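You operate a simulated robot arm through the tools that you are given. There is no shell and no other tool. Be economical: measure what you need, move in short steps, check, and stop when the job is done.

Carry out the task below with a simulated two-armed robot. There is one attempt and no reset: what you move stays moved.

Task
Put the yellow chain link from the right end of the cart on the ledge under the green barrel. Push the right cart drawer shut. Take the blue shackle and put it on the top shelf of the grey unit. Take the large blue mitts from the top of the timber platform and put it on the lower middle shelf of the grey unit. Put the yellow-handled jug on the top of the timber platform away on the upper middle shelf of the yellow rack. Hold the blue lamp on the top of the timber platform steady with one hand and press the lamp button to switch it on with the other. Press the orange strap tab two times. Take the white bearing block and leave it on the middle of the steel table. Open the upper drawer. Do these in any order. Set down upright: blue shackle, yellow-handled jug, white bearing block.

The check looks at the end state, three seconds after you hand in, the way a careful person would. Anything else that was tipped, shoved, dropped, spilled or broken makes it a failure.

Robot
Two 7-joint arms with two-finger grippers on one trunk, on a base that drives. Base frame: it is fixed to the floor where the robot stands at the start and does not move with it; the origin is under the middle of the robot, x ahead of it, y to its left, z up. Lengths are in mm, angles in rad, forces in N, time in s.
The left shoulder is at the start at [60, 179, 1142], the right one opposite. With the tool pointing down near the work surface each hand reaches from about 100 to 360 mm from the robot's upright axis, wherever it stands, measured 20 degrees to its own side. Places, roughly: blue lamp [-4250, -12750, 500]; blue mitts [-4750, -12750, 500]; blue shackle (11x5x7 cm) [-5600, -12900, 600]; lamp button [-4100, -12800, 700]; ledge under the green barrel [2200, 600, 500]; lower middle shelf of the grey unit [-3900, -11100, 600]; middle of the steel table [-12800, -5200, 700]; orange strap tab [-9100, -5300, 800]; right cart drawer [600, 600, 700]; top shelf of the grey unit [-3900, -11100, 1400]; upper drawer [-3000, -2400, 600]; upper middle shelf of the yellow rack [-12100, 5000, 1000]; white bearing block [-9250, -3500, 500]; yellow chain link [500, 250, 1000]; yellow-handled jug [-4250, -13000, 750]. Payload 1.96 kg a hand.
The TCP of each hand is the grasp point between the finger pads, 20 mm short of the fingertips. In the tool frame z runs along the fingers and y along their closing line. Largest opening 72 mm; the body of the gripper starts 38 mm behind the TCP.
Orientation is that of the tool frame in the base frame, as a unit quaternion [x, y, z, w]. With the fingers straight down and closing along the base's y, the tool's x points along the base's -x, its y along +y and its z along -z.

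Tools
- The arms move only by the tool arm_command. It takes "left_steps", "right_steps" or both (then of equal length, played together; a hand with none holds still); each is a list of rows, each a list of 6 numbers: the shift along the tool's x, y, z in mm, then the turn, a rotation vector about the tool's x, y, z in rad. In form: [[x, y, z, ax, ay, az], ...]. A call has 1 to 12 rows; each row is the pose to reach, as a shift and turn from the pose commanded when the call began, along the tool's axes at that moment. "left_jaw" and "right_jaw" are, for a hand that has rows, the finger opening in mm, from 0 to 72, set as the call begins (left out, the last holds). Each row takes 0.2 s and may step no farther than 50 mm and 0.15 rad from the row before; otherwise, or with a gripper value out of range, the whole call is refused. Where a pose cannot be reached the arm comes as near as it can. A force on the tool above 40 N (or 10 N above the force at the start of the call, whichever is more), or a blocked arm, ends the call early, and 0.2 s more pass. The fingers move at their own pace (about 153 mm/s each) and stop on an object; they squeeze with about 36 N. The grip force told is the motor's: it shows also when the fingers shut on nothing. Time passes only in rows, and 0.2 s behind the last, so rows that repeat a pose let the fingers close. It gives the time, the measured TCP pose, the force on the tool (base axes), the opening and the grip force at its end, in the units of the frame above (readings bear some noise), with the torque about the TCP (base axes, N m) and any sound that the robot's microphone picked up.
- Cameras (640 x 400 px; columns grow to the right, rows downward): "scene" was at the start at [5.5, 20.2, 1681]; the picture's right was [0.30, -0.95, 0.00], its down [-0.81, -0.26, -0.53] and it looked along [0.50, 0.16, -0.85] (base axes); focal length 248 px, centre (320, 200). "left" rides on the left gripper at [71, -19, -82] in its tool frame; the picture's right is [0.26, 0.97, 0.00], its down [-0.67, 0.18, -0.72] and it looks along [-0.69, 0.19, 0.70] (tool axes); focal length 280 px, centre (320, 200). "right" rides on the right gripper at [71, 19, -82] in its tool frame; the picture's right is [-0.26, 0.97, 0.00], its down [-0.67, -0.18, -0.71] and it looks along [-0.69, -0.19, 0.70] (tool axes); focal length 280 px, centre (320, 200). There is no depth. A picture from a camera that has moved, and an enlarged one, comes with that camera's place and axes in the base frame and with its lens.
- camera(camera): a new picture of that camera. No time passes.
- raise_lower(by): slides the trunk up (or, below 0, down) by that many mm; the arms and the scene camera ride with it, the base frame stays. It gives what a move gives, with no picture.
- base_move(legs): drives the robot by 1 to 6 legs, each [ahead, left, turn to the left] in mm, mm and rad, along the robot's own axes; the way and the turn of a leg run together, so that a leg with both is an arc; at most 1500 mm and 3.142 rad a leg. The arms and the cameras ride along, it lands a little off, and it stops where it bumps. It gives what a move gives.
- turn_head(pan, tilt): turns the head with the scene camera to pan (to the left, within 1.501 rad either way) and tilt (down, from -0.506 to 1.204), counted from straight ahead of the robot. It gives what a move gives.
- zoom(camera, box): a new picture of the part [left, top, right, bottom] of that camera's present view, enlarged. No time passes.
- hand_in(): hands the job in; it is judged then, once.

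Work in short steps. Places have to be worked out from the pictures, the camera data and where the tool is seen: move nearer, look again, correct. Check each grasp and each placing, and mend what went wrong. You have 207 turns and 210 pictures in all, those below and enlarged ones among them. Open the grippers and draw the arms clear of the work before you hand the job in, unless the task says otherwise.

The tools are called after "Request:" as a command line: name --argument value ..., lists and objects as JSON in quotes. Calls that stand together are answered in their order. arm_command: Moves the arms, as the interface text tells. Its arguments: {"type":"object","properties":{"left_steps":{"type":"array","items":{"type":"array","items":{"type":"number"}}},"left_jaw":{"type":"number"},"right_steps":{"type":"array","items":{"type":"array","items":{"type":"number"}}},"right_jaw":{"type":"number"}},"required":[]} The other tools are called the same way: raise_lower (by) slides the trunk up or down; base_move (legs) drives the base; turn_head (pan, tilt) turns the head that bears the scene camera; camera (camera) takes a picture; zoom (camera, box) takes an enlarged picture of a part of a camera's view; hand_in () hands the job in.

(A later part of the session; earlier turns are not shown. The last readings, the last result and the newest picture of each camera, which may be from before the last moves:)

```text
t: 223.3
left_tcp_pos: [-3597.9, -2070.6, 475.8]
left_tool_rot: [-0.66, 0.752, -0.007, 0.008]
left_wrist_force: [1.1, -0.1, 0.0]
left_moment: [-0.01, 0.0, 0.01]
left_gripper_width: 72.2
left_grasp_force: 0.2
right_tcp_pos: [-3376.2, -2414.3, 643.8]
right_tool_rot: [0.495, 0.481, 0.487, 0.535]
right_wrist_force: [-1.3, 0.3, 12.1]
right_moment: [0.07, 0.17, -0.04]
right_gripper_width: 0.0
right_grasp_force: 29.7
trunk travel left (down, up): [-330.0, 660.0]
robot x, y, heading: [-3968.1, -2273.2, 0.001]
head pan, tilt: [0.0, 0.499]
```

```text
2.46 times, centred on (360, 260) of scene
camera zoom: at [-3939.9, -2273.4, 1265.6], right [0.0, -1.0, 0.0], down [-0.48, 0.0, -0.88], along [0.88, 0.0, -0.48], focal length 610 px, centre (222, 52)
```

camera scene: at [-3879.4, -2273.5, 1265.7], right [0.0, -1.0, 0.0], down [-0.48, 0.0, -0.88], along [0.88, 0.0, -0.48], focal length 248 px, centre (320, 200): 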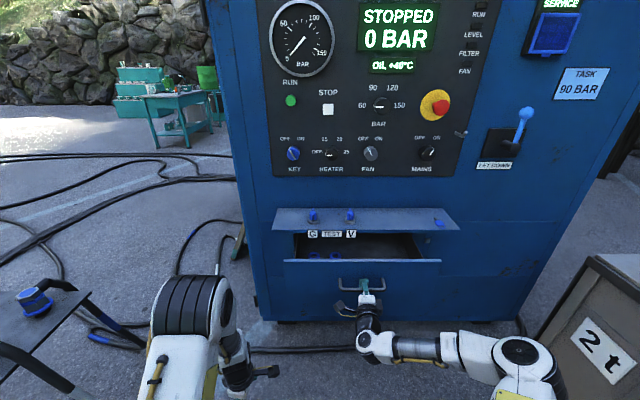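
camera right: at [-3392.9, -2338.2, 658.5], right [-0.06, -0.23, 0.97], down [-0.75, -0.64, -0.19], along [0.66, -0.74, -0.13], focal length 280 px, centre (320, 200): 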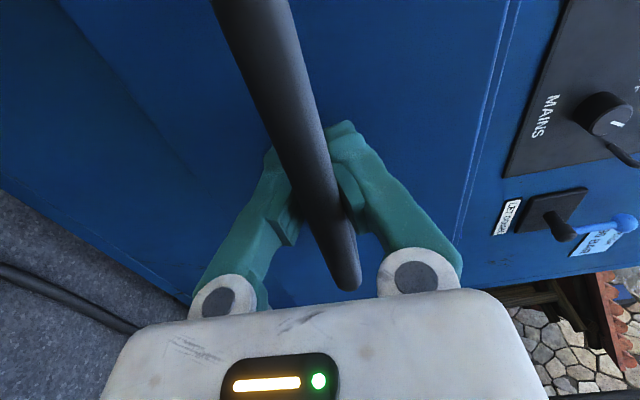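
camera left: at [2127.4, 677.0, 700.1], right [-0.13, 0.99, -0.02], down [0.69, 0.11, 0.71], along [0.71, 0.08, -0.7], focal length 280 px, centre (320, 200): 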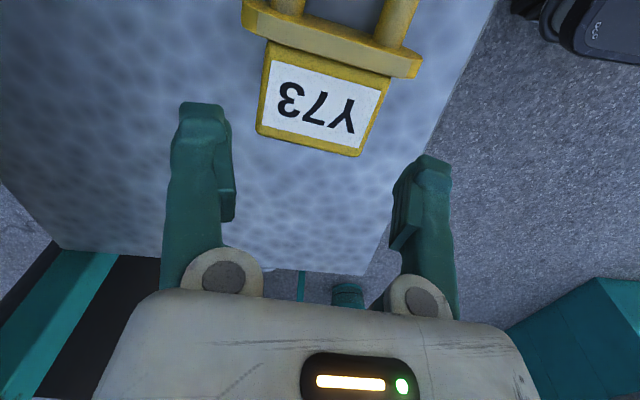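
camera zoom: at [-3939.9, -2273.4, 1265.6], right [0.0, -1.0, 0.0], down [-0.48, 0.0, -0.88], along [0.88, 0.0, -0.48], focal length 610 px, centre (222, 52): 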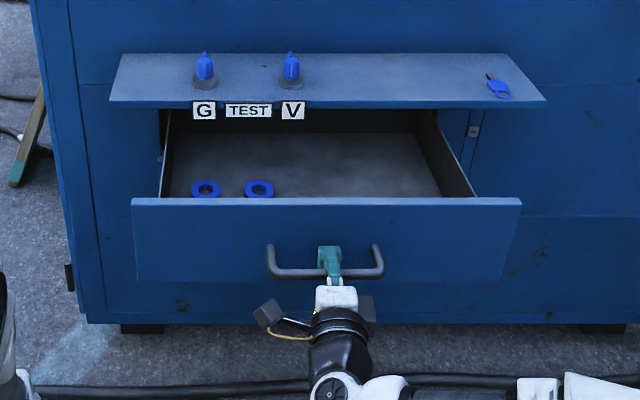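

The drawer is wide open. I open the fingers, ease forward a few mm and check the bar is free before backing out.

Request:
arm_command --right_steps '[[0, 0, 3, 0, 0, 0], [0, 0, 3, 0, 0, 0], [0, 0, 3, 0, 0, 0]]' --right_jaw 72

Request:
camera --camera "right"

```text
t: 224.1
left_tcp_pos: [-3595.8, -2070.0, 474.0]
left_tool_rot: [-0.66, 0.751, -0.006, 0.008]
left_wrist_force: [-0.3, 0.0, 0.7]
left_moment: [0.02, -0.01, -0.03]
left_gripper_width: 72.0
left_grasp_force: 0.0
right_tcp_pos: [-3374.3, -2414.7, 643.7]
right_tool_rot: [0.494, 0.482, 0.486, 0.536]
right_wrist_force: [-0.3, -1.0, -0.3]
right_moment: [0.01, -0.04, 0.03]
right_gripper_width: 72.0
right_grasp_force: 0.1
trunk travel left (down, up): [-330.0, 660.0]
robot x, y, heading: [-3971.2, -2272.4, -0.004]
head pan, tilt: [0.0, 0.499]
```

```text
126 pictures are left
camera right: at [-3450.6, -2338.7, 657.5], right [-0.06, -0.23, 0.97], down [-0.75, -0.64, -0.19], along [0.66, -0.74, -0.13], focal length 280 px, centre (320, 200)
```

right: 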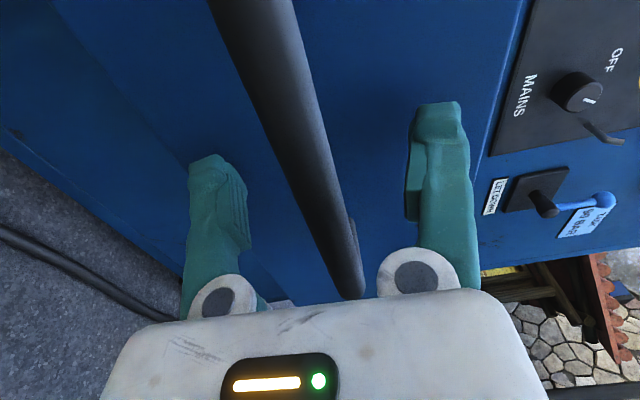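

The bar is free between the fingers. I back out 700 mm, tuck the right hand, and look toward −y for a route to the far stations.

Request:
base_move --legs '[[-750, 0, 0], [0, 0, -1.571]]'

Request:
raise_lower --by 300

Request:
turn_head --pan 0.0 --tilt 0.25

Request:
camera --camera "scene"

```text
t: 231.9
left_tcp_pos: [-4497.1, -2634.0, 475.1]
left_tool_rot: [0.046, 0.999, -0.01, 0.001]
left_wrist_force: [0.4, 0.4, 0.7]
left_moment: [0.0, 0.0, -0.03]
left_gripper_width: 72.0
left_grasp_force: 0.0
right_tcp_pos: [-4832.1, -2869.6, 644.2]
right_tool_rot: [0.691, 0.003, -0.021, 0.723]
right_wrist_force: [-0.7, 0.1, 0.4]
right_moment: [-0.04, 0.03, 0.02]
right_gripper_width: 71.9
right_grasp_force: 0.1
trunk travel left (down, up): [-330.0, 660.0]
robot x, y, heading: [-4713.7, -2267.7, -1.536]
head pan, tilt: [0.0, 0.499]
```

```text
t: 234.9
left_tcp_pos: [-4495.6, -2634.1, 774.4]
left_tool_rot: [0.047, 0.999, -0.011, 0.002]
left_wrist_force: [-0.2, 0.0, -0.2]
left_moment: [0.01, -0.02, -0.01]
left_gripper_width: 72.1
left_grasp_force: 0.0
right_tcp_pos: [-4832.1, -2869.1, 942.9]
right_tool_rot: [0.691, 0.003, -0.021, 0.722]
right_wrist_force: [0.8, -0.2, -0.2]
right_moment: [0.02, 0.04, 0.01]
right_gripper_width: 72.4
right_grasp_force: 0.0
trunk travel left (down, up): [-630.0, 360.0]
robot x, y, heading: [-4710.5, -2268.8, -1.538]
head pan, tilt: [0.0, 0.499]
```

```text
t: 235.6
left_tcp_pos: [-4495.2, -2634.1, 774.7]
left_tool_rot: [0.047, 0.999, -0.01, 0.002]
left_wrist_force: [0.3, -0.5, -0.1]
left_moment: [0.01, 0.01, 0.01]
left_gripper_width: 72.3
left_grasp_force: 0.1
right_tcp_pos: [-4831.3, -2869.5, 942.7]
right_tool_rot: [0.692, 0.004, -0.021, 0.722]
right_wrist_force: [0.0, 0.7, -0.1]
right_moment: [0.0, 0.02, 0.0]
right_gripper_width: 72.2
right_grasp_force: 0.0
trunk travel left (down, up): [-630.0, 360.0]
robot x, y, heading: [-4713.8, -2265.6, -1.534]
head pan, tilt: [0.0, 0.25]
```

```text
125 pictures are left
camera scene: at [-4711.0, -2302.3, 1588.6], right [-1.0, -0.04, 0.0], down [-0.01, 0.25, -0.97], along [0.03, -0.97, -0.25], focal length 248 px, centre (320, 200)
```

scene: 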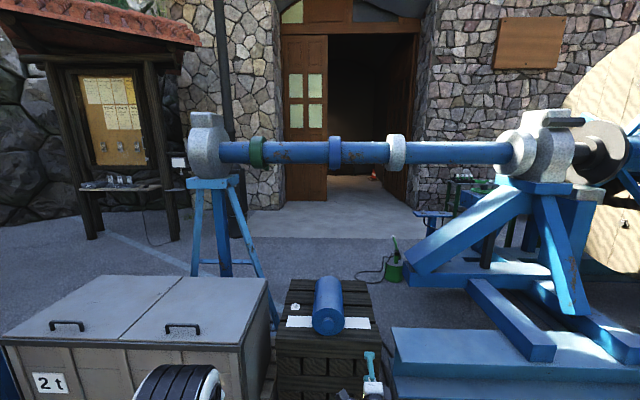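

The shaft, crates and frame wall off this side. I go back up the lane to y≈700 and look west (−x), where the bearing block, strap tab and steel table lie.

Request:
base_move --legs '[[-1450, 0, -0.035], [-1450, 0, 0], [0, 0, -1.571]]'

Request:
turn_head --pan 0.2 --tilt 0.25

Request:
camera --camera "scene"

```text
t: 253.5
left_tcp_pos: [-5124.4, 443.2, 774.6]
left_tool_rot: [0.744, 0.668, -0.008, -0.007]
left_wrist_force: [0.9, 1.3, 0.3]
left_moment: [0.0, 0.01, 0.0]
left_gripper_width: 71.9
left_grasp_force: 0.1
right_tcp_pos: [-5354.2, 783.7, 943.1]
right_tool_rot: [-0.487, 0.49, 0.53, -0.492]
right_wrist_force: [0.5, -0.3, 0.6]
right_moment: [0.0, -0.01, 0.0]
right_gripper_width: 71.9
right_grasp_force: 0.0
trunk travel left (down, up): [-630.0, 360.0]
robot x, y, heading: [-4753.0, 653.6, -3.127]
head pan, tilt: [0.0, 0.25]
```

```text
t: 254.2
left_tcp_pos: [-5124.9, 443.2, 774.1]
left_tool_rot: [0.745, 0.667, -0.008, -0.007]
left_wrist_force: [0.3, 0.3, -0.3]
left_moment: [-0.03, -0.01, 0.01]
left_gripper_width: 72.2
left_grasp_force: 0.0
right_tcp_pos: [-5353.5, 781.9, 942.0]
right_tool_rot: [-0.487, 0.491, 0.529, -0.492]
right_wrist_force: [0.2, -0.3, -0.9]
right_moment: [0.01, 0.02, 0.01]
right_gripper_width: 72.0
right_grasp_force: 0.0
trunk travel left (down, up): [-630.0, 360.0]
robot x, y, heading: [-4751.9, 653.9, -3.126]
head pan, tilt: [0.201, 0.25]
```

```text
124 pictures are left
camera scene: at [-4786.0, 633.6, 1588.6], right [-0.22, 0.98, 0.0], down [0.24, 0.05, -0.97], along [-0.95, -0.21, -0.25], focal length 248 px, centre (320, 200)
```

scene: 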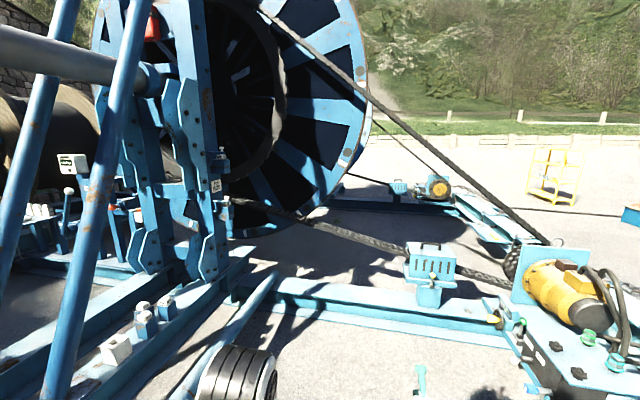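

The winch skid blocks going straight west; open ground lies further north (+y). I slide right (north) to y≈3300 and look again.

Request:
base_move --legs '[[0, -1400, -0.01], [0, -1300, 0]]'

Request:
turn_head --pan 0.35 --tilt 0.25

Request:
camera --camera "scene"

```text
t: 267.4
left_tcp_pos: [-5099.1, 3168.1, 774.2]
left_tool_rot: [0.757, 0.654, -0.008, -0.007]
left_wrist_force: [-0.1, -0.5, 0.3]
left_moment: [0.02, -0.01, 0.0]
left_gripper_width: 72.3
left_grasp_force: 0.0
right_tcp_pos: [-5316.0, 3516.0, 942.9]
right_tool_rot: [-0.478, 0.499, 0.538, -0.483]
right_wrist_force: [-0.2, -0.3, 0.5]
right_moment: [-0.01, 0.01, 0.03]
right_gripper_width: 71.8
right_grasp_force: 0.1
trunk travel left (down, up): [-630.0, 360.0]
robot x, y, heading: [-4720.0, 3369.0, 3.123]
head pan, tilt: [0.201, 0.25]
```

```text
t: 268.1
left_tcp_pos: [-5097.7, 3167.0, 774.7]
left_tool_rot: [0.757, 0.653, -0.008, -0.007]
left_wrist_force: [0.3, -0.4, -0.3]
left_moment: [0.01, 0.02, -0.01]
left_gripper_width: 72.0
left_grasp_force: 0.1
right_tcp_pos: [-5316.1, 3515.8, 943.1]
right_tool_rot: [-0.478, 0.499, 0.539, -0.482]
right_wrist_force: [-0.3, -0.2, -0.7]
right_moment: [0.02, -0.02, 0.04]
right_gripper_width: 72.0
right_grasp_force: 0.0
trunk travel left (down, up): [-630.0, 360.0]
robot x, y, heading: [-4722.6, 3362.7, 3.127]
head pan, tilt: [0.351, 0.25]
```

```text
123 pictures are left
camera scene: at [-4750.3, 3332.8, 1588.6], right [-0.33, 0.94, 0.0], down [0.23, 0.08, -0.97], along [-0.92, -0.32, -0.25], focal length 248 px, centre (320, 200)
```

scene: 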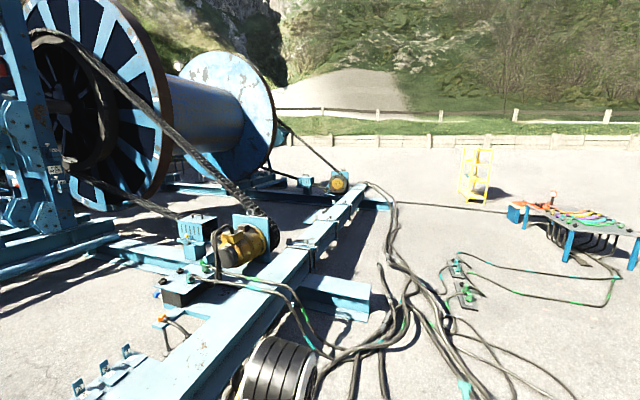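

A hose-strewn but open lane runs west at y≈3900, between the beam stub and the sling table. I drive along it to x≈−11400 (floor cables haven't impeded me so far).

Request:
base_move --legs '[[0, -540, 0.014], [1480, 0, 0], [1480, 0, 0], [1480, 0, 0], [1480, 0, 0], [800, 0, 0]]'

Request:
turn_head --pan 1.2 --tilt 0.2

Request:
camera --camera "scene"

```text
t: 282.0
left_tcp_pos: [-7341.8, 3680.8, 773.9]
left_tool_rot: [0.803, 0.596, -0.007, -0.006]
left_wrist_force: [-0.7, -0.4, 0.0]
left_moment: [-0.03, -0.02, -0.02]
left_gripper_width: 71.9
left_grasp_force: 0.1
right_tcp_pos: [-7505.5, 4057.2, 941.9]
right_tool_rot: [-0.44, 0.534, 0.571, -0.441]
right_wrist_force: [-0.7, 0.1, -0.3]
right_moment: [0.04, 0.02, 0.01]
right_gripper_width: 72.3
right_grasp_force: 0.0
trunk travel left (down, up): [-630.0, 360.0]
robot x, y, heading: [-6937.7, 3816.0, 2.973]
head pan, tilt: [0.351, 0.25]
stopped in leg 3: the robot was blocked; the commanded pose is now the measured one
```

```text
t: 283.2
left_tcp_pos: [-7339.3, 3680.7, 774.3]
left_tool_rot: [0.802, 0.597, -0.007, -0.007]
left_wrist_force: [0.2, 0.1, -0.5]
left_moment: [0.01, 0.02, 0.01]
left_gripper_width: 72.0
left_grasp_force: 0.1
right_tcp_pos: [-7502.8, 4055.4, 943.9]
right_tool_rot: [-0.439, 0.533, 0.573, -0.442]
right_wrist_force: [-0.5, 1.0, -0.3]
right_moment: [-0.02, 0.0, -0.01]
right_gripper_width: 72.1
right_grasp_force: 0.0
trunk travel left (down, up): [-630.0, 360.0]
robot x, y, heading: [-6939.5, 3819.5, 2.977]
head pan, tilt: [1.201, 0.201]
```

```text
122 pictures are left
camera scene: at [-6926.0, 3728.2, 1593.2], right [-0.86, 0.51, 0.0], down [0.1, 0.17, -0.98], along [-0.5, -0.84, -0.2], focal length 248 px, centre (320, 200)
```

scene: 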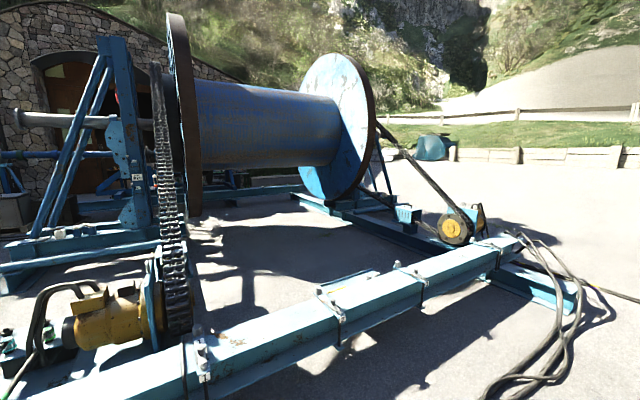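

Blocked, likely by the small floor manifold I saw near (−7450, 4000). I back up a little and look down ahead.

Request:
base_move --legs '[[-200, 0, 0.15]]'

Request:
turn_head --pan -0.1 --tilt 0.6

Request:
camera --camera "scene"

```text
t: 284.8
left_tcp_pos: [-7117.4, 3604.5, 775.7]
left_tool_rot: [0.755, 0.656, -0.008, -0.006]
left_wrist_force: [0.5, -0.7, 0.1]
left_moment: [0.01, -0.01, -0.03]
left_gripper_width: 72.1
left_grasp_force: 0.1
right_tcp_pos: [-7337.1, 3949.7, 943.4]
right_tool_rot: [-0.479, 0.498, 0.537, -0.484]
right_wrist_force: [-0.3, -0.3, 0.2]
right_moment: [0.02, 0.03, -0.02]
right_gripper_width: 71.8
right_grasp_force: 0.1
trunk travel left (down, up): [-630.0, 360.0]
robot x, y, heading: [-6742.7, 3801.3, 3.129]
head pan, tilt: [1.201, 0.201]
```

```text
t: 286.2
left_tcp_pos: [-7118.5, 3603.8, 775.4]
left_tool_rot: [0.755, 0.655, -0.008, -0.006]
left_wrist_force: [0.2, 1.1, 0.0]
left_moment: [-0.02, -0.04, 0.01]
left_gripper_width: 72.1
left_grasp_force: 0.1
right_tcp_pos: [-7335.9, 3950.8, 944.5]
right_tool_rot: [-0.479, 0.498, 0.537, -0.484]
right_wrist_force: [-0.6, 0.2, -0.1]
right_moment: [-0.03, -0.02, -0.01]
right_gripper_width: 72.0
right_grasp_force: 0.1
trunk travel left (down, up): [-630.0, 360.0]
robot x, y, heading: [-6743.0, 3796.6, 3.127]
head pan, tilt: [-0.099, 0.6]
```

```text
121 pictures are left
camera scene: at [-6770.0, 3809.8, 1556.4], right [0.11, 0.99, 0.0], down [0.56, -0.06, -0.83], along [-0.82, 0.09, -0.56], focal length 248 px, centre (320, 200)
```

scene: 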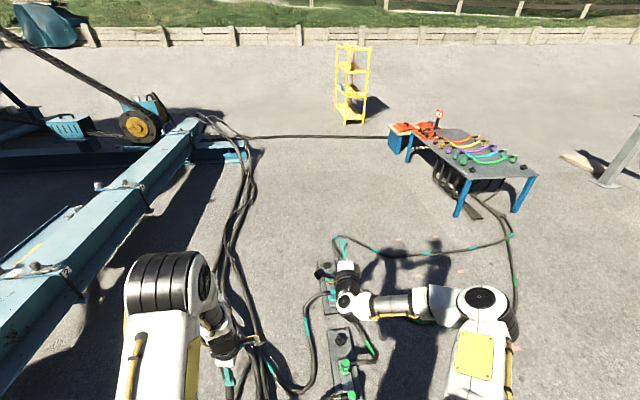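

The manifold plates lie at y≈4000. I go around north at y≈4750 (table legs at ≈5450), west to x≈−10850, then turn south.

Request:
base_move --legs '[[0, -950, 0.01], [1450, 0, 0], [1450, 0, 0], [1150, 0, 0], [0, 0, 1.571], [0, -600, 0]]'

Request:
turn_head --pan 0.3 --tilt 0.25

Request:
camera --camera "scene"

```text
t: 316.8
left_tcp_pos: [-11132.2, 4387.8, 773.6]
left_tool_rot: [0.068, 0.998, -0.01, 0.001]
left_wrist_force: [-0.1, -1.3, 0.6]
left_moment: [-0.03, 0.01, 0.02]
left_gripper_width: 72.2
left_grasp_force: 0.1
right_tcp_pos: [-11476.2, 4166.6, 943.5]
right_tool_rot: [0.692, -0.011, -0.036, 0.721]
right_wrist_force: [-0.1, 0.8, -0.1]
right_moment: [0.01, -0.01, 0.01]
right_gripper_width: 71.7
right_grasp_force: 0.1
trunk travel left (down, up): [-630.0, 360.0]
robot x, y, heading: [-11334.0, 4762.0, -1.578]
head pan, tilt: [-0.099, 0.6]
stopped in leg 6: the robot was blocked; the commanded pose is now the measured one
```

```text
t: 317.7
left_tcp_pos: [-11131.4, 4387.6, 773.9]
left_tool_rot: [0.067, 0.998, -0.01, 0.001]
left_wrist_force: [0.6, -0.6, -0.4]
left_moment: [-0.03, 0.01, 0.02]
left_gripper_width: 72.0
left_grasp_force: 0.0
right_tcp_pos: [-11477.0, 4167.9, 942.6]
right_tool_rot: [0.692, -0.011, -0.036, 0.721]
right_wrist_force: [-0.3, 0.3, -1.0]
right_moment: [0.0, 0.0, -0.02]
right_gripper_width: 72.0
right_grasp_force: 0.1
trunk travel left (down, up): [-630.0, 360.0]
robot x, y, heading: [-11337.9, 4765.0, -1.58]
head pan, tilt: [0.3, 0.25]
```

```text
120 pictures are left
camera scene: at [-11302.0, 4731.5, 1588.3], right [-0.96, -0.29, 0.0], down [-0.07, 0.24, -0.97], along [0.28, -0.93, -0.25], focal length 248 px, centre (320, 200)
```

scene: 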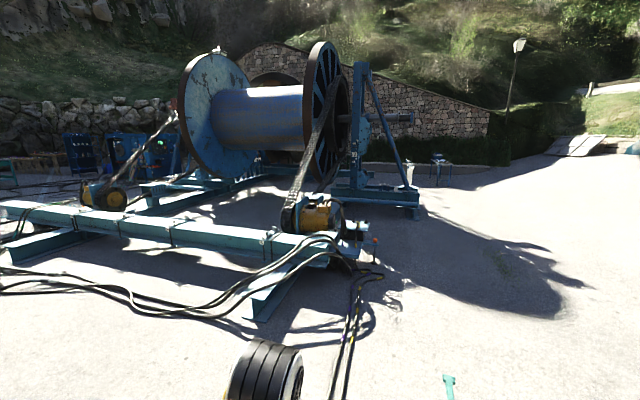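

I was blocked at x≈−11334, probably by the yellow rack to my right. I ease away and look at it.

Request:
base_move --legs '[[0, 80, 0]]'

Request:
turn_head --pan -1.45 --tilt 0.6

Request:
camera --camera "scene"

```text
t: 318.7
left_tcp_pos: [-11054.3, 4386.4, 773.6]
left_tool_rot: [0.067, 0.998, -0.01, 0.001]
left_wrist_force: [0.1, 0.1, 0.1]
left_moment: [-0.03, 0.01, -0.02]
left_gripper_width: 72.3
left_grasp_force: 0.0
right_tcp_pos: [-11399.5, 4166.5, 943.3]
right_tool_rot: [0.691, -0.012, -0.036, 0.722]
right_wrist_force: [0.4, -0.3, -0.1]
right_moment: [0.0, -0.04, 0.01]
right_gripper_width: 72.1
right_grasp_force: 0.0
trunk travel left (down, up): [-630.0, 360.0]
robot x, y, heading: [-11256.7, 4763.8, -1.579]
head pan, tilt: [0.3, 0.25]
```

```text
t: 320.5
left_tcp_pos: [-11055.4, 4387.1, 775.7]
left_tool_rot: [0.067, 0.998, -0.01, 0.002]
left_wrist_force: [0.0, -0.2, 0.4]
left_moment: [0.04, 0.0, -0.01]
left_gripper_width: 72.0
left_grasp_force: 0.1
right_tcp_pos: [-11401.1, 4167.3, 943.5]
right_tool_rot: [0.691, -0.012, -0.036, 0.721]
right_wrist_force: [-0.3, -0.2, 0.1]
right_moment: [-0.03, 0.0, 0.0]
right_gripper_width: 72.0
right_grasp_force: 0.0
trunk travel left (down, up): [-630.0, 360.0]
robot x, y, heading: [-11260.1, 4761.6, -1.575]
head pan, tilt: [-1.45, 0.6]
```

```text
119 pictures are left
camera scene: at [-11342.8, 4811.8, 1556.4], right [-0.11, 0.99, 0.0], down [0.56, 0.06, -0.83], along [-0.82, -0.09, -0.56], focal length 248 px, centre (320, 200)
```

scene: 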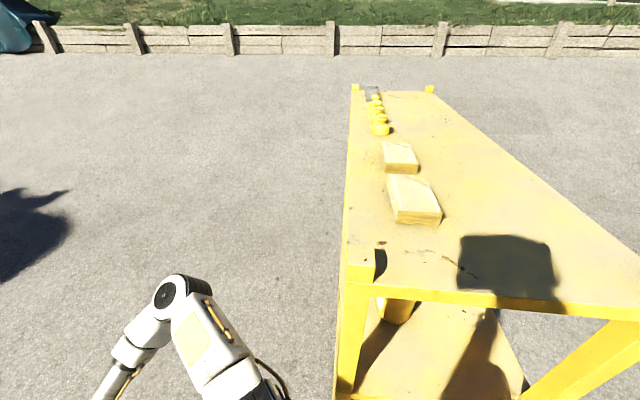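

The rack stands fine, with its items in place. I go on: forward clear of it, shift west to x≈−11550, then south toward the bearing block and table.

Request:
base_move --legs '[[550, 0, 0.005], [0, -300, 0], [1480, 0, 0], [1480, 0, 0], [1480, 0, 0], [1200, 0, 0]]'

Request:
turn_head --pan 0.35 --tilt 0.3

Request:
camera --camera "scene"

```text
t: 344.5
left_tcp_pos: [-11510.9, -330.5, 772.9]
left_tool_rot: [0.081, 0.997, -0.01, 0.001]
left_wrist_force: [-0.1, -0.2, 0.3]
left_moment: [-0.02, 0.01, -0.03]
left_gripper_width: 72.0
left_grasp_force: 0.1
right_tcp_pos: [-11861.3, -543.4, 941.7]
right_tool_rot: [0.692, -0.021, -0.045, 0.72]
right_wrist_force: [0.6, -0.3, 0.2]
right_moment: [0.02, 0.03, 0.04]
right_gripper_width: 71.9
right_grasp_force: 0.0
trunk travel left (down, up): [-630.0, 360.0]
robot x, y, heading: [-11700.2, 49.8, -1.603]
head pan, tilt: [-1.45, 0.6]
stopped in leg 5: the robot was blocked; the commanded pose is now the measured one
```

```text
t: 346.3
left_tcp_pos: [-11508.5, -330.1, 774.7]
left_tool_rot: [0.082, 0.997, -0.01, 0.002]
left_wrist_force: [0.3, -0.6, -0.8]
left_moment: [0.03, -0.01, 0.03]
left_gripper_width: 71.9
left_grasp_force: 0.0
right_tcp_pos: [-11860.7, -540.7, 941.8]
right_tool_rot: [0.691, -0.02, -0.045, 0.721]
right_wrist_force: [-1.1, 0.3, 0.3]
right_moment: [0.03, 0.04, 0.0]
right_gripper_width: 71.9
right_grasp_force: 0.1
trunk travel left (down, up): [-630.0, 360.0]
robot x, y, heading: [-11700.7, 52.0, -1.606]
head pan, tilt: [0.351, 0.3]
```

```text
118 pictures are left
camera scene: at [-11668.5, 20.6, 1583.9], right [-0.95, -0.31, 0.0], down [-0.09, 0.28, -0.96], along [0.29, -0.91, -0.3], focal length 248 px, centre (320, 200)
```

scene: 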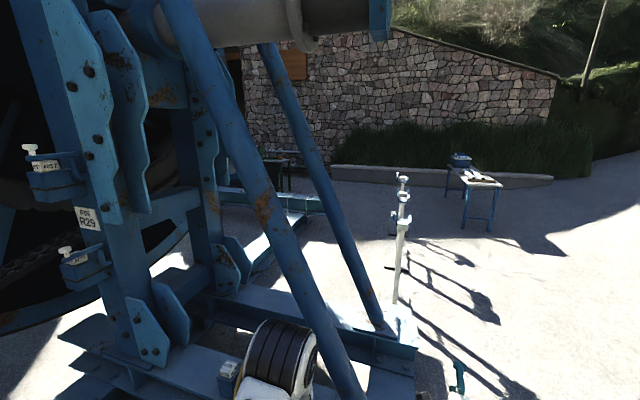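

Blocked by the reel's frame here. I back off, slide west to x≈−12500 and go on south to y≈−2600, then look toward the bearing block.

Request:
base_move --legs '[[-150, 0, 0.03], [0, -850, 0], [1350, 0, 0], [1250, 0, 0]]'

Request:
turn_head --pan 0.5 --tilt 0.3

Request:
camera --camera "scene"

Request:
turn_head --pan 1.45 --tilt 0.3

Request:
camera --camera "scene"

```text
t: 364.0
left_tcp_pos: [-12357.6, -2767.5, 775.9]
left_tool_rot: [0.059, 0.998, -0.01, 0.002]
left_wrist_force: [-1.0, 0.7, 0.0]
left_moment: [0.02, 0.02, 0.0]
left_gripper_width: 72.1
left_grasp_force: 0.0
right_tcp_pos: [-12700.2, -2993.7, 942.1]
right_tool_rot: [0.691, -0.005, -0.029, 0.722]
right_wrist_force: [0.1, -0.1, 0.6]
right_moment: [0.01, 0.01, 0.03]
right_gripper_width: 72.1
right_grasp_force: 0.2
trunk travel left (down, up): [-630.0, 360.0]
robot x, y, heading: [-12564.1, -2398.2, -1.562]
head pan, tilt: [0.351, 0.3]
```

```text
t: 364.7
left_tcp_pos: [-12358.4, -2767.2, 774.5]
left_tool_rot: [0.058, 0.998, -0.01, 0.002]
left_wrist_force: [-0.6, -0.5, 0.2]
left_moment: [-0.01, 0.01, 0.04]
left_gripper_width: 72.1
left_grasp_force: 0.1
right_tcp_pos: [-12700.0, -2993.2, 942.5]
right_tool_rot: [0.691, -0.004, -0.03, 0.722]
right_wrist_force: [0.1, 0.0, 0.1]
right_moment: [0.02, 0.0, -0.01]
right_gripper_width: 72.0
right_grasp_force: 0.0
trunk travel left (down, up): [-630.0, 360.0]
robot x, y, heading: [-12561.4, -2397.0, -1.561]
head pan, tilt: [0.499, 0.3]
```

```text
117 pictures are left
camera scene: at [-12520.3, -2417.9, 1583.9], right [-0.87, -0.49, 0.0], down [-0.14, 0.26, -0.96], along [0.47, -0.83, -0.3], focal length 248 px, centre (320, 200)
```

scene: 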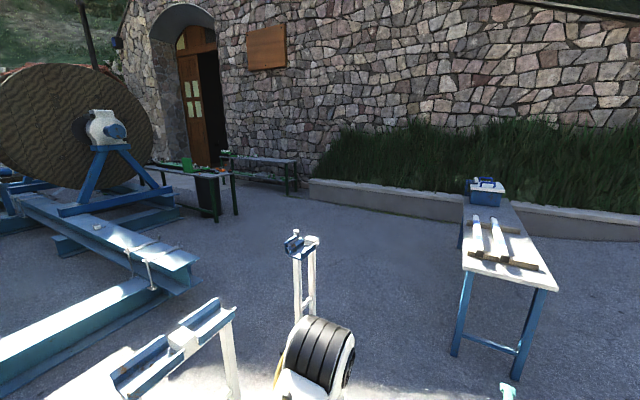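

```text
t: 365.9
left_tcp_pos: [-12358.0, -2766.4, 775.3]
left_tool_rot: [0.057, 0.998, -0.01, 0.002]
left_wrist_force: [-1.0, -0.1, 1.0]
left_moment: [0.01, -0.04, 0.01]
left_gripper_width: 72.1
left_grasp_force: 0.2
right_tcp_pos: [-12699.6, -2993.5, 942.3]
right_tool_rot: [0.692, -0.005, -0.029, 0.721]
right_wrist_force: [-0.6, -0.2, 0.4]
right_moment: [0.01, -0.01, -0.03]
right_gripper_width: 72.0
right_grasp_force: 0.0
trunk travel left (down, up): [-630.0, 360.0]
robot x, y, heading: [-12562.2, -2396.9, -1.56]
head pan, tilt: [1.45, 0.3]
```

```text
116 pictures are left
camera scene: at [-12472.9, -2346.8, 1583.9], right [-0.11, -0.99, 0.0], down [-0.29, 0.03, -0.96], along [0.95, -0.11, -0.3], focal length 248 px, centre (320, 200)
```

scene: 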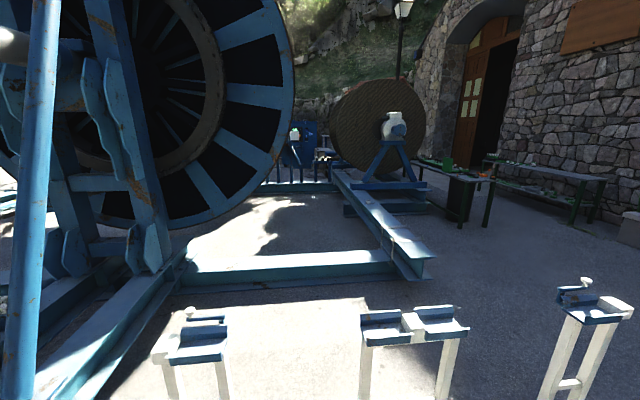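

The steel table and doorway are visible. I zoom toward the projected spots of the bearing block (375,205) and orange tab (488,179).

Request:
zoom --camera "scene" --box '[320, 100, 480, 260]'

Request:
zoom --camera "scene" --box '[410, 110, 630, 250]'

```text
2.50 times, centred on (400, 180) of scene
camera zoom: at [-12472.9, -2346.8, 1583.9], right [-0.11, -0.99, 0.0], down [-0.29, 0.03, -0.96], along [0.95, -0.11, -0.3], focal length 619 px, centre (120, 250)
```

zoom: 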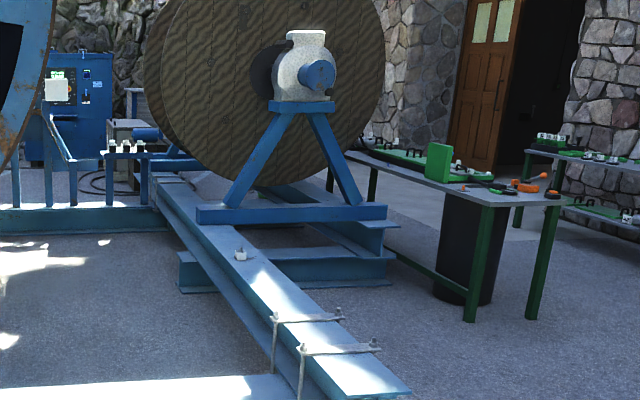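

```text
2.86 times, centred on (520, 180) of scene
camera zoom: at [-12472.9, -2346.8, 1583.9], right [-0.11, -0.99, 0.0], down [-0.29, 0.03, -0.96], along [0.95, -0.11, -0.3], focal length 708 px, centre (-251, 257)
```

zoom: 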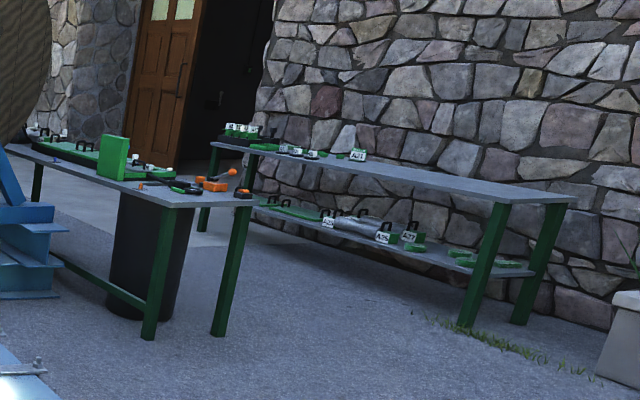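

The white bearing block sits on the I-beam around (−9150, −3430), and the orange tab is on the green-legged bench near (−9150, −5200). I route between the table and the roller stands, then east along y≈−4850.

Request:
base_move --legs '[[0, 500, -0.01], [1250, 0, 0], [1210, 0, 0], [0, 1450, 0], [0, 650, 0], [0, 0, 1.571]]'

Request:
turn_head --pan 0.0 --tilt 0.4

Request:
camera --camera "scene"

Request:
turn_head --pan 1.0 --tilt 0.6

Request:
camera --camera "scene"

```text
t: 394.5
left_tcp_pos: [-9532.5, -4653.2, 773.5]
left_tool_rot: [-0.653, 0.757, -0.005, 0.009]
left_wrist_force: [-0.2, -0.8, -0.1]
left_moment: [0.0, -0.02, -0.03]
left_gripper_width: 72.0
left_grasp_force: 0.0
right_tcp_pos: [-9317.2, -5003.3, 943.9]
right_tool_rot: [0.499, 0.478, 0.483, 0.539]
right_wrist_force: [0.3, 0.6, 0.0]
right_moment: [0.0, -0.02, 0.01]
right_gripper_width: 71.9
right_grasp_force: 0.1
trunk travel left (down, up): [-630.0, 360.0]
robot x, y, heading: [-9908.9, -4850.0, -0.023]
head pan, tilt: [1.45, 0.3]
```

```text
t: 396.1
left_tcp_pos: [-9532.2, -4654.4, 773.9]
left_tool_rot: [-0.653, 0.757, -0.006, 0.008]
left_wrist_force: [0.3, 0.4, 0.2]
left_moment: [-0.02, -0.01, -0.03]
left_gripper_width: 72.2
left_grasp_force: 0.1
right_tcp_pos: [-9316.5, -5002.3, 943.1]
right_tool_rot: [0.5, 0.477, 0.482, 0.538]
right_wrist_force: [0.3, -0.8, -1.0]
right_moment: [-0.05, -0.04, -0.02]
right_gripper_width: 71.8
right_grasp_force: 0.1
trunk travel left (down, up): [-630.0, 360.0]
robot x, y, heading: [-9909.0, -4851.3, -0.019]
head pan, tilt: [0.0, 0.4]
```

```text
113 pictures are left
camera scene: at [-9876.7, -4851.1, 1574.7], right [-0.02, -1.0, 0.0], down [-0.39, 0.01, -0.92], along [0.92, -0.02, -0.39], focal length 248 px, centre (320, 200)
```

scene: 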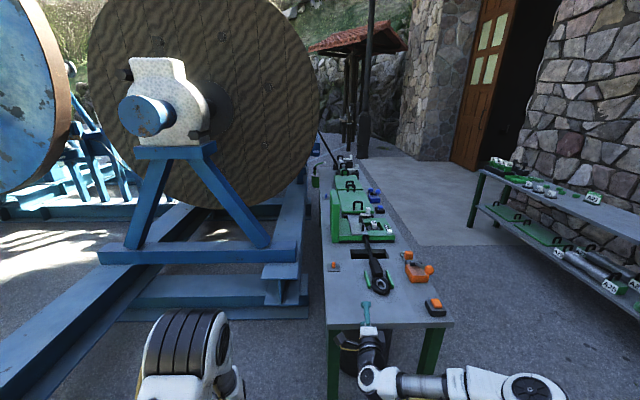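

```text
t: 397.4
left_tcp_pos: [-9531.9, -4654.4, 775.2]
left_tool_rot: [-0.653, 0.757, -0.005, 0.008]
left_wrist_force: [-0.7, -0.6, -0.1]
left_moment: [0.02, 0.02, 0.01]
left_gripper_width: 72.2
left_grasp_force: 0.1
right_tcp_pos: [-9316.3, -5002.7, 942.8]
right_tool_rot: [0.5, 0.478, 0.482, 0.538]
right_wrist_force: [0.0, -0.1, -0.4]
right_moment: [0.01, -0.01, 0.01]
right_gripper_width: 71.8
right_grasp_force: 0.0
trunk travel left (down, up): [-630.0, 360.0]
robot x, y, heading: [-9911.5, -4851.3, -0.021]
head pan, tilt: [1.0, 0.6]
```

```text
112 pictures are left
camera scene: at [-9920.0, -4776.0, 1556.4], right [0.83, -0.56, 0.0], down [-0.32, -0.47, -0.83], along [0.46, 0.68, -0.56], focal length 248 px, centre (320, 200)
```

scene: 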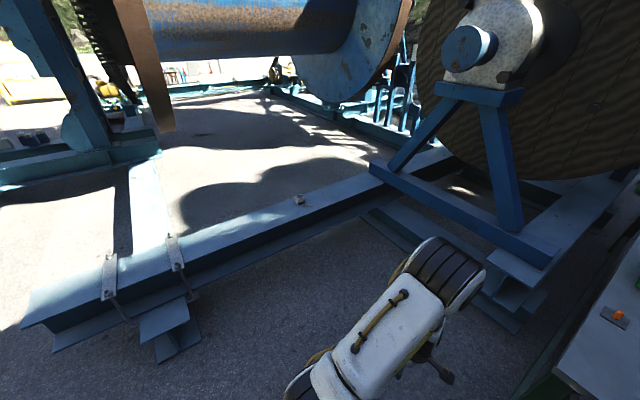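

I zoom on the bench's near end to identify the orange strap tab.

Request:
turn_head --pan -0.3 --tilt 0.6

Request:
zoom --camera "scene" --box '[200, 100, 420, 260]'

```text
t: 398.8
left_tcp_pos: [-9531.1, -4654.0, 774.4]
left_tool_rot: [-0.654, 0.757, -0.005, 0.008]
left_wrist_force: [-0.5, -0.6, -0.7]
left_moment: [-0.03, -0.01, 0.01]
left_gripper_width: 72.2
left_grasp_force: 0.1
right_tcp_pos: [-9316.2, -5002.3, 944.4]
right_tool_rot: [0.5, 0.478, 0.481, 0.538]
right_wrist_force: [0.2, -0.3, -0.9]
right_moment: [0.0, -0.02, -0.02]
right_gripper_width: 71.9
right_grasp_force: 0.1
trunk travel left (down, up): [-630.0, 360.0]
robot x, y, heading: [-9911.6, -4848.2, -0.024]
head pan, tilt: [-0.3, 0.6]
```

```text
2.50 times, centred on (310, 180) of scene
camera zoom: at [-9885.4, -4877.1, 1556.4], right [-0.31, -0.95, 0.0], down [-0.54, 0.18, -0.82], along [0.78, -0.26, -0.57], focal length 619 px, centre (345, 250)
```

zoom: 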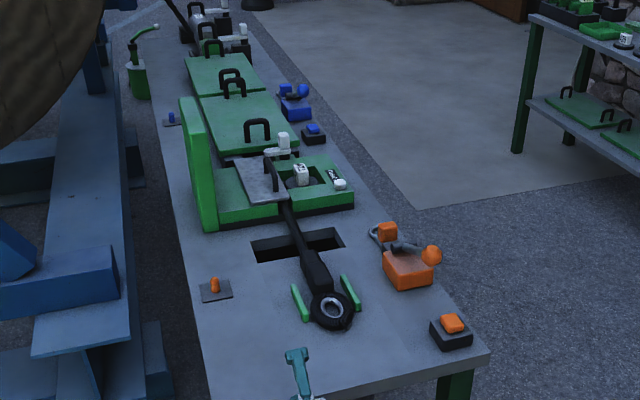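

The target is the orange pad on the black base near (−9137, −5332), z≈810. I raise, turn the right hand to point down with closed fingers, and move the base into place.

Request:
raise_lower --by 150

Request:
arm_command --right_steps '[[0, 0, -8, 0.076, 0.076, -0.076], [0, 0, -16, 0.151, 0.151, -0.151], [0, 0, -24, 0.227, 0.227, -0.227], [0, 0, -32, 0.302, 0.302, -0.302], [0, 0, -40, 0.378, 0.378, -0.378], [0, 0, -48, 0.454, 0.454, -0.454], [0, 0, -56, 0.53, 0.53, -0.53], [0, 0, -65, 0.605, 0.605, -0.605]]' --right_jaw 0

Request:
arm_command --right_steps '[[0, 0, 0, 0.076, 0.076, -0.076], [0, 0, 0, 0.151, 0.151, -0.151], [0, 0, 0, 0.227, 0.227, -0.227], [0, 0, 0, 0.302, 0.302, -0.302], [0, 0, 0, 0.378, 0.378, -0.378], [0, 0, 0, 0.454, 0.454, -0.454], [0, 0, 0, 0.53, 0.53, -0.53], [0, 0, 0, 0.605, 0.605, -0.605]]'

Request:
base_move --legs '[[230, -305, 0.02]]'

Request:
camera --camera "scene"

Request:
camera --camera "right"

```text
t: 400.6
left_tcp_pos: [-9532.0, -4654.5, 924.5]
left_tool_rot: [-0.653, 0.757, -0.006, 0.008]
left_wrist_force: [-0.6, 0.6, 0.2]
left_moment: [0.01, 0.05, -0.03]
left_gripper_width: 72.0
left_grasp_force: 0.0
right_tcp_pos: [-9316.5, -5003.0, 1093.7]
right_tool_rot: [0.499, 0.478, 0.482, 0.538]
right_wrist_force: [-0.5, 0.1, -0.2]
right_moment: [0.01, -0.01, -0.01]
right_gripper_width: 72.3
right_grasp_force: 0.1
trunk travel left (down, up): [-780.0, 210.0]
robot x, y, heading: [-9910.8, -4851.0, -0.018]
head pan, tilt: [-0.3, 0.6]
```

```text
t: 402.4
left_tcp_pos: [-9531.8, -4653.7, 925.4]
left_tool_rot: [-0.653, 0.757, -0.006, 0.008]
left_wrist_force: [0.0, -0.8, -0.6]
left_moment: [0.03, 0.01, -0.04]
left_gripper_width: 72.0
left_grasp_force: 0.1
right_tcp_pos: [-9382.5, -4996.4, 1090.3]
right_tool_rot: [0.311, 0.853, 0.268, 0.322]
right_wrist_force: [-0.1, -0.1, 0.1]
right_moment: [-0.01, 0.0, 0.0]
right_gripper_width: 0.1
right_grasp_force: 29.5
trunk travel left (down, up): [-780.0, 210.0]
robot x, y, heading: [-9911.2, -4845.6, -0.02]
head pan, tilt: [-0.3, 0.6]
```

```text
t: 404.2
left_tcp_pos: [-9532.1, -4654.7, 924.2]
left_tool_rot: [-0.653, 0.757, -0.005, 0.008]
left_wrist_force: [0.8, 0.1, -0.4]
left_moment: [-0.03, 0.01, 0.03]
left_gripper_width: 71.9
left_grasp_force: 0.2
right_tcp_pos: [-9380.5, -4997.7, 1090.1]
right_tool_rot: [0.039, 0.999, -0.019, 0.02]
right_wrist_force: [-0.4, -0.7, 0.1]
right_moment: [-0.03, -0.03, 0.01]
right_gripper_width: 0.2
right_grasp_force: 30.1
trunk travel left (down, up): [-780.0, 210.0]
robot x, y, heading: [-9911.9, -4853.6, -0.02]
head pan, tilt: [-0.3, 0.6]
```

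```text
t: 406.6
left_tcp_pos: [-9307.1, -4953.8, 923.2]
left_tool_rot: [-0.66, 0.751, -0.006, 0.007]
left_wrist_force: [-0.4, 1.1, -1.0]
left_moment: [0.03, -0.03, 0.01]
left_gripper_width: 72.2
left_grasp_force: 0.1
right_tcp_pos: [-9148.6, -5295.4, 1090.9]
right_tool_rot: [0.029, 0.999, -0.017, 0.021]
right_wrist_force: [-0.3, 0.2, 0.1]
right_moment: [0.02, 0.0, 0.01]
right_gripper_width: 0.0
right_grasp_force: 29.9
trunk travel left (down, up): [-780.0, 210.0]
robot x, y, heading: [-9680.2, -5157.8, -0.001]
head pan, tilt: [-0.3, 0.6]
```

```text
110 pictures are left
camera scene: at [-9656.5, -5183.3, 1706.4], right [-0.3, -0.95, 0.0], down [-0.54, 0.17, -0.83], along [0.79, -0.25, -0.56], focal length 248 px, centre (320, 200)
```

scene: 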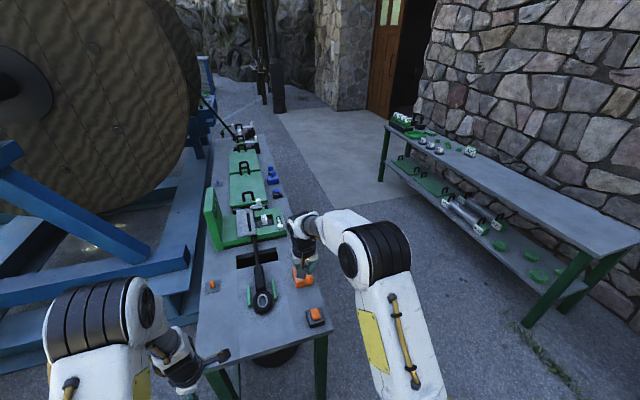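

```text
109 pictures are left
camera right: at [-9222.1, -5268.7, 1169.5], right [0.32, 0.95, -0.02], down [0.63, -0.2, 0.75], along [0.71, -0.25, -0.66], focal length 280 px, centre (320, 200)
```

right: 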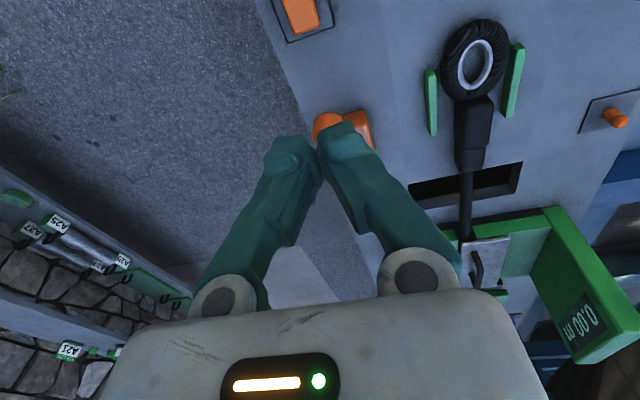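

The pad is at about (−9140, −5327). I move the closed fingertips over it and down to z≈850 for the tips.

Request:
arm_command --right_steps '[[-2, -23, 0, 0, 0, 0], [-2, -23, 45, 0, 0, 0], [-2, -23, 90, 0, 0, 0], [-2, -23, 135, 0, 0, 0], [-2, -23, 180, 0, 0, 0], [-2, -23, 215, 0, 0, 0], [-2, -23, 215, 0, 0, 0]]' --right_jaw 0

Request:
camera --camera "right"

Request:
zoom --camera "scene" --box '[260, 200, 400, 360]'

```text
t: 408.2
left_tcp_pos: [-9307.3, -4954.2, 924.5]
left_tool_rot: [-0.661, 0.751, -0.006, 0.009]
left_wrist_force: [-0.1, -0.2, 0.8]
left_moment: [0.03, -0.02, 0.01]
left_gripper_width: 71.9
left_grasp_force: 0.0
right_tcp_pos: [-9138.6, -5326.4, 874.9]
right_tool_rot: [0.029, 0.999, -0.017, 0.021]
right_wrist_force: [0.3, -0.3, 0.0]
right_moment: [0.03, 0.01, -0.01]
right_gripper_width: 0.0
right_grasp_force: 29.6
trunk travel left (down, up): [-780.0, 210.0]
robot x, y, heading: [-9681.9, -5157.0, -0.001]
head pan, tilt: [-0.3, 0.6]
```

```text
108 pictures are left
camera right: at [-9210.8, -5301.0, 954.5], right [0.32, 0.95, -0.02], down [0.63, -0.2, 0.75], along [0.71, -0.25, -0.66], focal length 280 px, centre (320, 200)
```

right: 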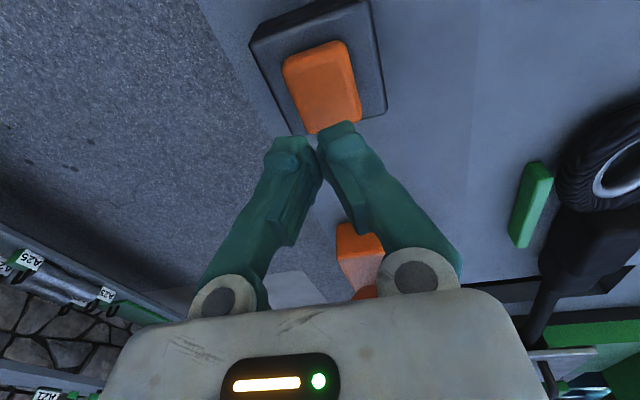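

```text
2.50 times, centred on (330, 280) of scene
camera zoom: at [-9656.7, -5183.5, 1706.4], right [-0.3, -0.95, 0.0], down [-0.54, 0.17, -0.83], along [0.79, -0.25, -0.56], focal length 619 px, centre (295, 0)
```

zoom: 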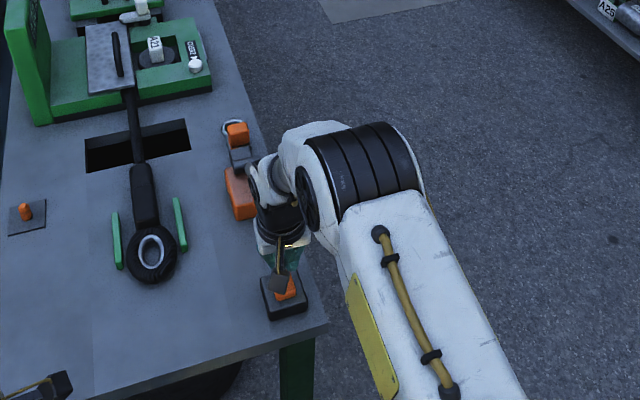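

Pad centre is ~10 mm nearer than the tip axis. I shift and press down until resisted, then retract.

Request:
arm_command --right_steps '[[10, 4, 10, 0, 0, 0], [10, 4, 18, 0, 0, 0], [10, 4, 24, 0, 0, 0], [10, 4, 29, 0, 0, 0], [10, 4, 33, 0, 0, 0], [10, 4, 37, 0, 0, 0], [10, 4, 41, 0, 0, 0], [10, 4, 45, 0, 0, 0]]'

Request:
camera --camera "right"

```text
t: 410.0
left_tcp_pos: [-9309.4, -4954.5, 925.9]
left_tool_rot: [-0.66, 0.751, -0.006, 0.009]
left_wrist_force: [0.1, -0.3, -0.1]
left_moment: [-0.01, -0.01, -0.01]
left_gripper_width: 72.0
left_grasp_force: 0.1
right_tcp_pos: [-9148.5, -5321.9, 835.1]
right_tool_rot: [0.029, 0.999, -0.017, 0.025]
right_wrist_force: [0.8, -0.8, 28.1]
right_moment: [0.13, 0.04, -0.03]
right_gripper_width: 6.1
right_grasp_force: 29.5
trunk travel left (down, up): [-780.0, 210.0]
robot x, y, heading: [-9681.2, -5158.0, -0.001]
head pan, tilt: [-0.3, 0.6]
heard: click
```

```text
106 pictures are left
camera right: at [-9220.8, -5296.2, 912.5], right [0.32, 0.95, -0.02], down [0.63, -0.2, 0.75], along [0.71, -0.25, -0.66], focal length 280 px, centre (320, 200)
```

right: 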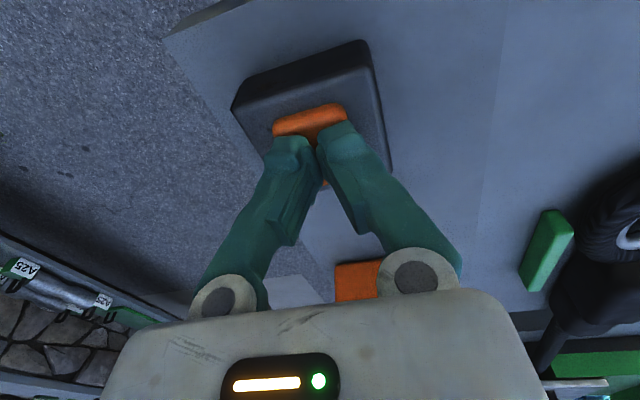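

Click heard once. I lift 30 mm, then press a second time and lift away.

Request:
arm_command --right_steps '[[0, 0, -15, 0, 0, 0], [0, 0, -30, 0, 0, 0], [0, 0, -35, 0, 0, 0], [0, 0, -35, 0, 0, 0]]'

Request:
arm_command --right_steps '[[0, 0, 10, 0, 0, 0], [0, 0, 18, 0, 0, 0], [0, 0, 24, 0, 0, 0], [0, 0, 28, 0, 0, 0], [0, 0, 31, 0, 0, 0], [0, 0, 34, 0, 0, 0], [0, 0, 35, 0, 0, 0]]'

Request:
arm_command --right_steps '[[0, 0, -20, 0, 0, 0], [0, 0, -60, 0, 0, 0], [0, 0, -105, 0, 0, 0], [0, 0, -150, 0, 0, 0], [0, 0, -150, 0, 0, 0]]'

Request:
camera --camera "right"

```text
t: 411.0
left_tcp_pos: [-9305.9, -4953.8, 923.6]
left_tool_rot: [-0.66, 0.751, -0.006, 0.009]
left_wrist_force: [0.0, -0.7, -1.1]
left_moment: [-0.03, 0.01, 0.03]
left_gripper_width: 72.3
left_grasp_force: 0.0
right_tcp_pos: [-9150.2, -5322.7, 865.7]
right_tool_rot: [0.028, 0.999, -0.018, 0.021]
right_wrist_force: [0.0, 0.3, 0.3]
right_moment: [0.01, 0.0, 0.04]
right_gripper_width: 0.1
right_grasp_force: 30.5
trunk travel left (down, up): [-780.0, 210.0]
robot x, y, heading: [-9681.5, -5157.9, -0.002]
head pan, tilt: [-0.3, 0.6]
```

```text
t: 412.6
left_tcp_pos: [-9309.6, -4952.8, 926.3]
left_tool_rot: [-0.661, 0.75, -0.007, 0.009]
left_wrist_force: [1.0, 0.3, 0.3]
left_moment: [-0.02, 0.02, -0.01]
left_gripper_width: 72.2
left_grasp_force: 0.0
right_tcp_pos: [-9149.4, -5322.8, 835.0]
right_tool_rot: [0.03, 0.999, -0.018, 0.024]
right_wrist_force: [2.4, -5.0, 29.4]
right_moment: [0.05, 0.09, 0.01]
right_gripper_width: 6.0
right_grasp_force: 29.4
trunk travel left (down, up): [-780.0, 210.0]
robot x, y, heading: [-9678.9, -5154.5, -0.003]
head pan, tilt: [-0.3, 0.6]
heard: click
```

```text
t: 413.8
left_tcp_pos: [-9306.0, -4953.9, 924.3]
left_tool_rot: [-0.661, 0.751, -0.005, 0.009]
left_wrist_force: [0.8, -0.5, -1.2]
left_moment: [0.0, 0.01, 0.01]
left_gripper_width: 72.0
left_grasp_force: 0.1
right_tcp_pos: [-9156.0, -5318.3, 979.9]
right_tool_rot: [0.029, 0.999, -0.016, 0.02]
right_wrist_force: [-0.1, -0.3, 0.3]
right_moment: [-0.02, 0.01, 0.03]
right_gripper_width: 0.2
right_grasp_force: 29.0
trunk travel left (down, up): [-780.0, 210.0]
robot x, y, heading: [-9680.3, -5158.0, 0.003]
head pan, tilt: [-0.3, 0.6]
```

```text
105 pictures are left
camera right: at [-9227.7, -5292.7, 1059.0], right [0.32, 0.95, -0.02], down [0.63, -0.2, 0.75], along [0.71, -0.25, -0.66], focal length 280 px, centre (320, 200)
```

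right: 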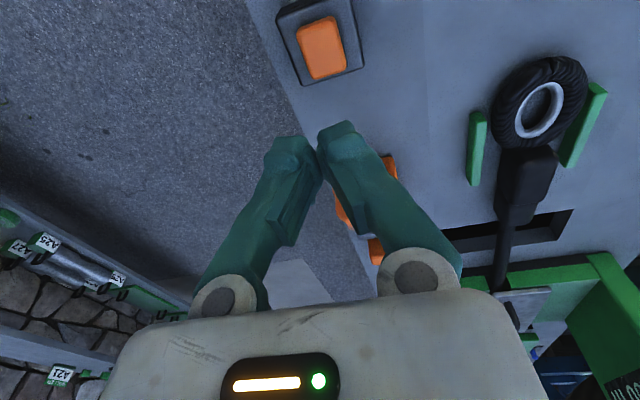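

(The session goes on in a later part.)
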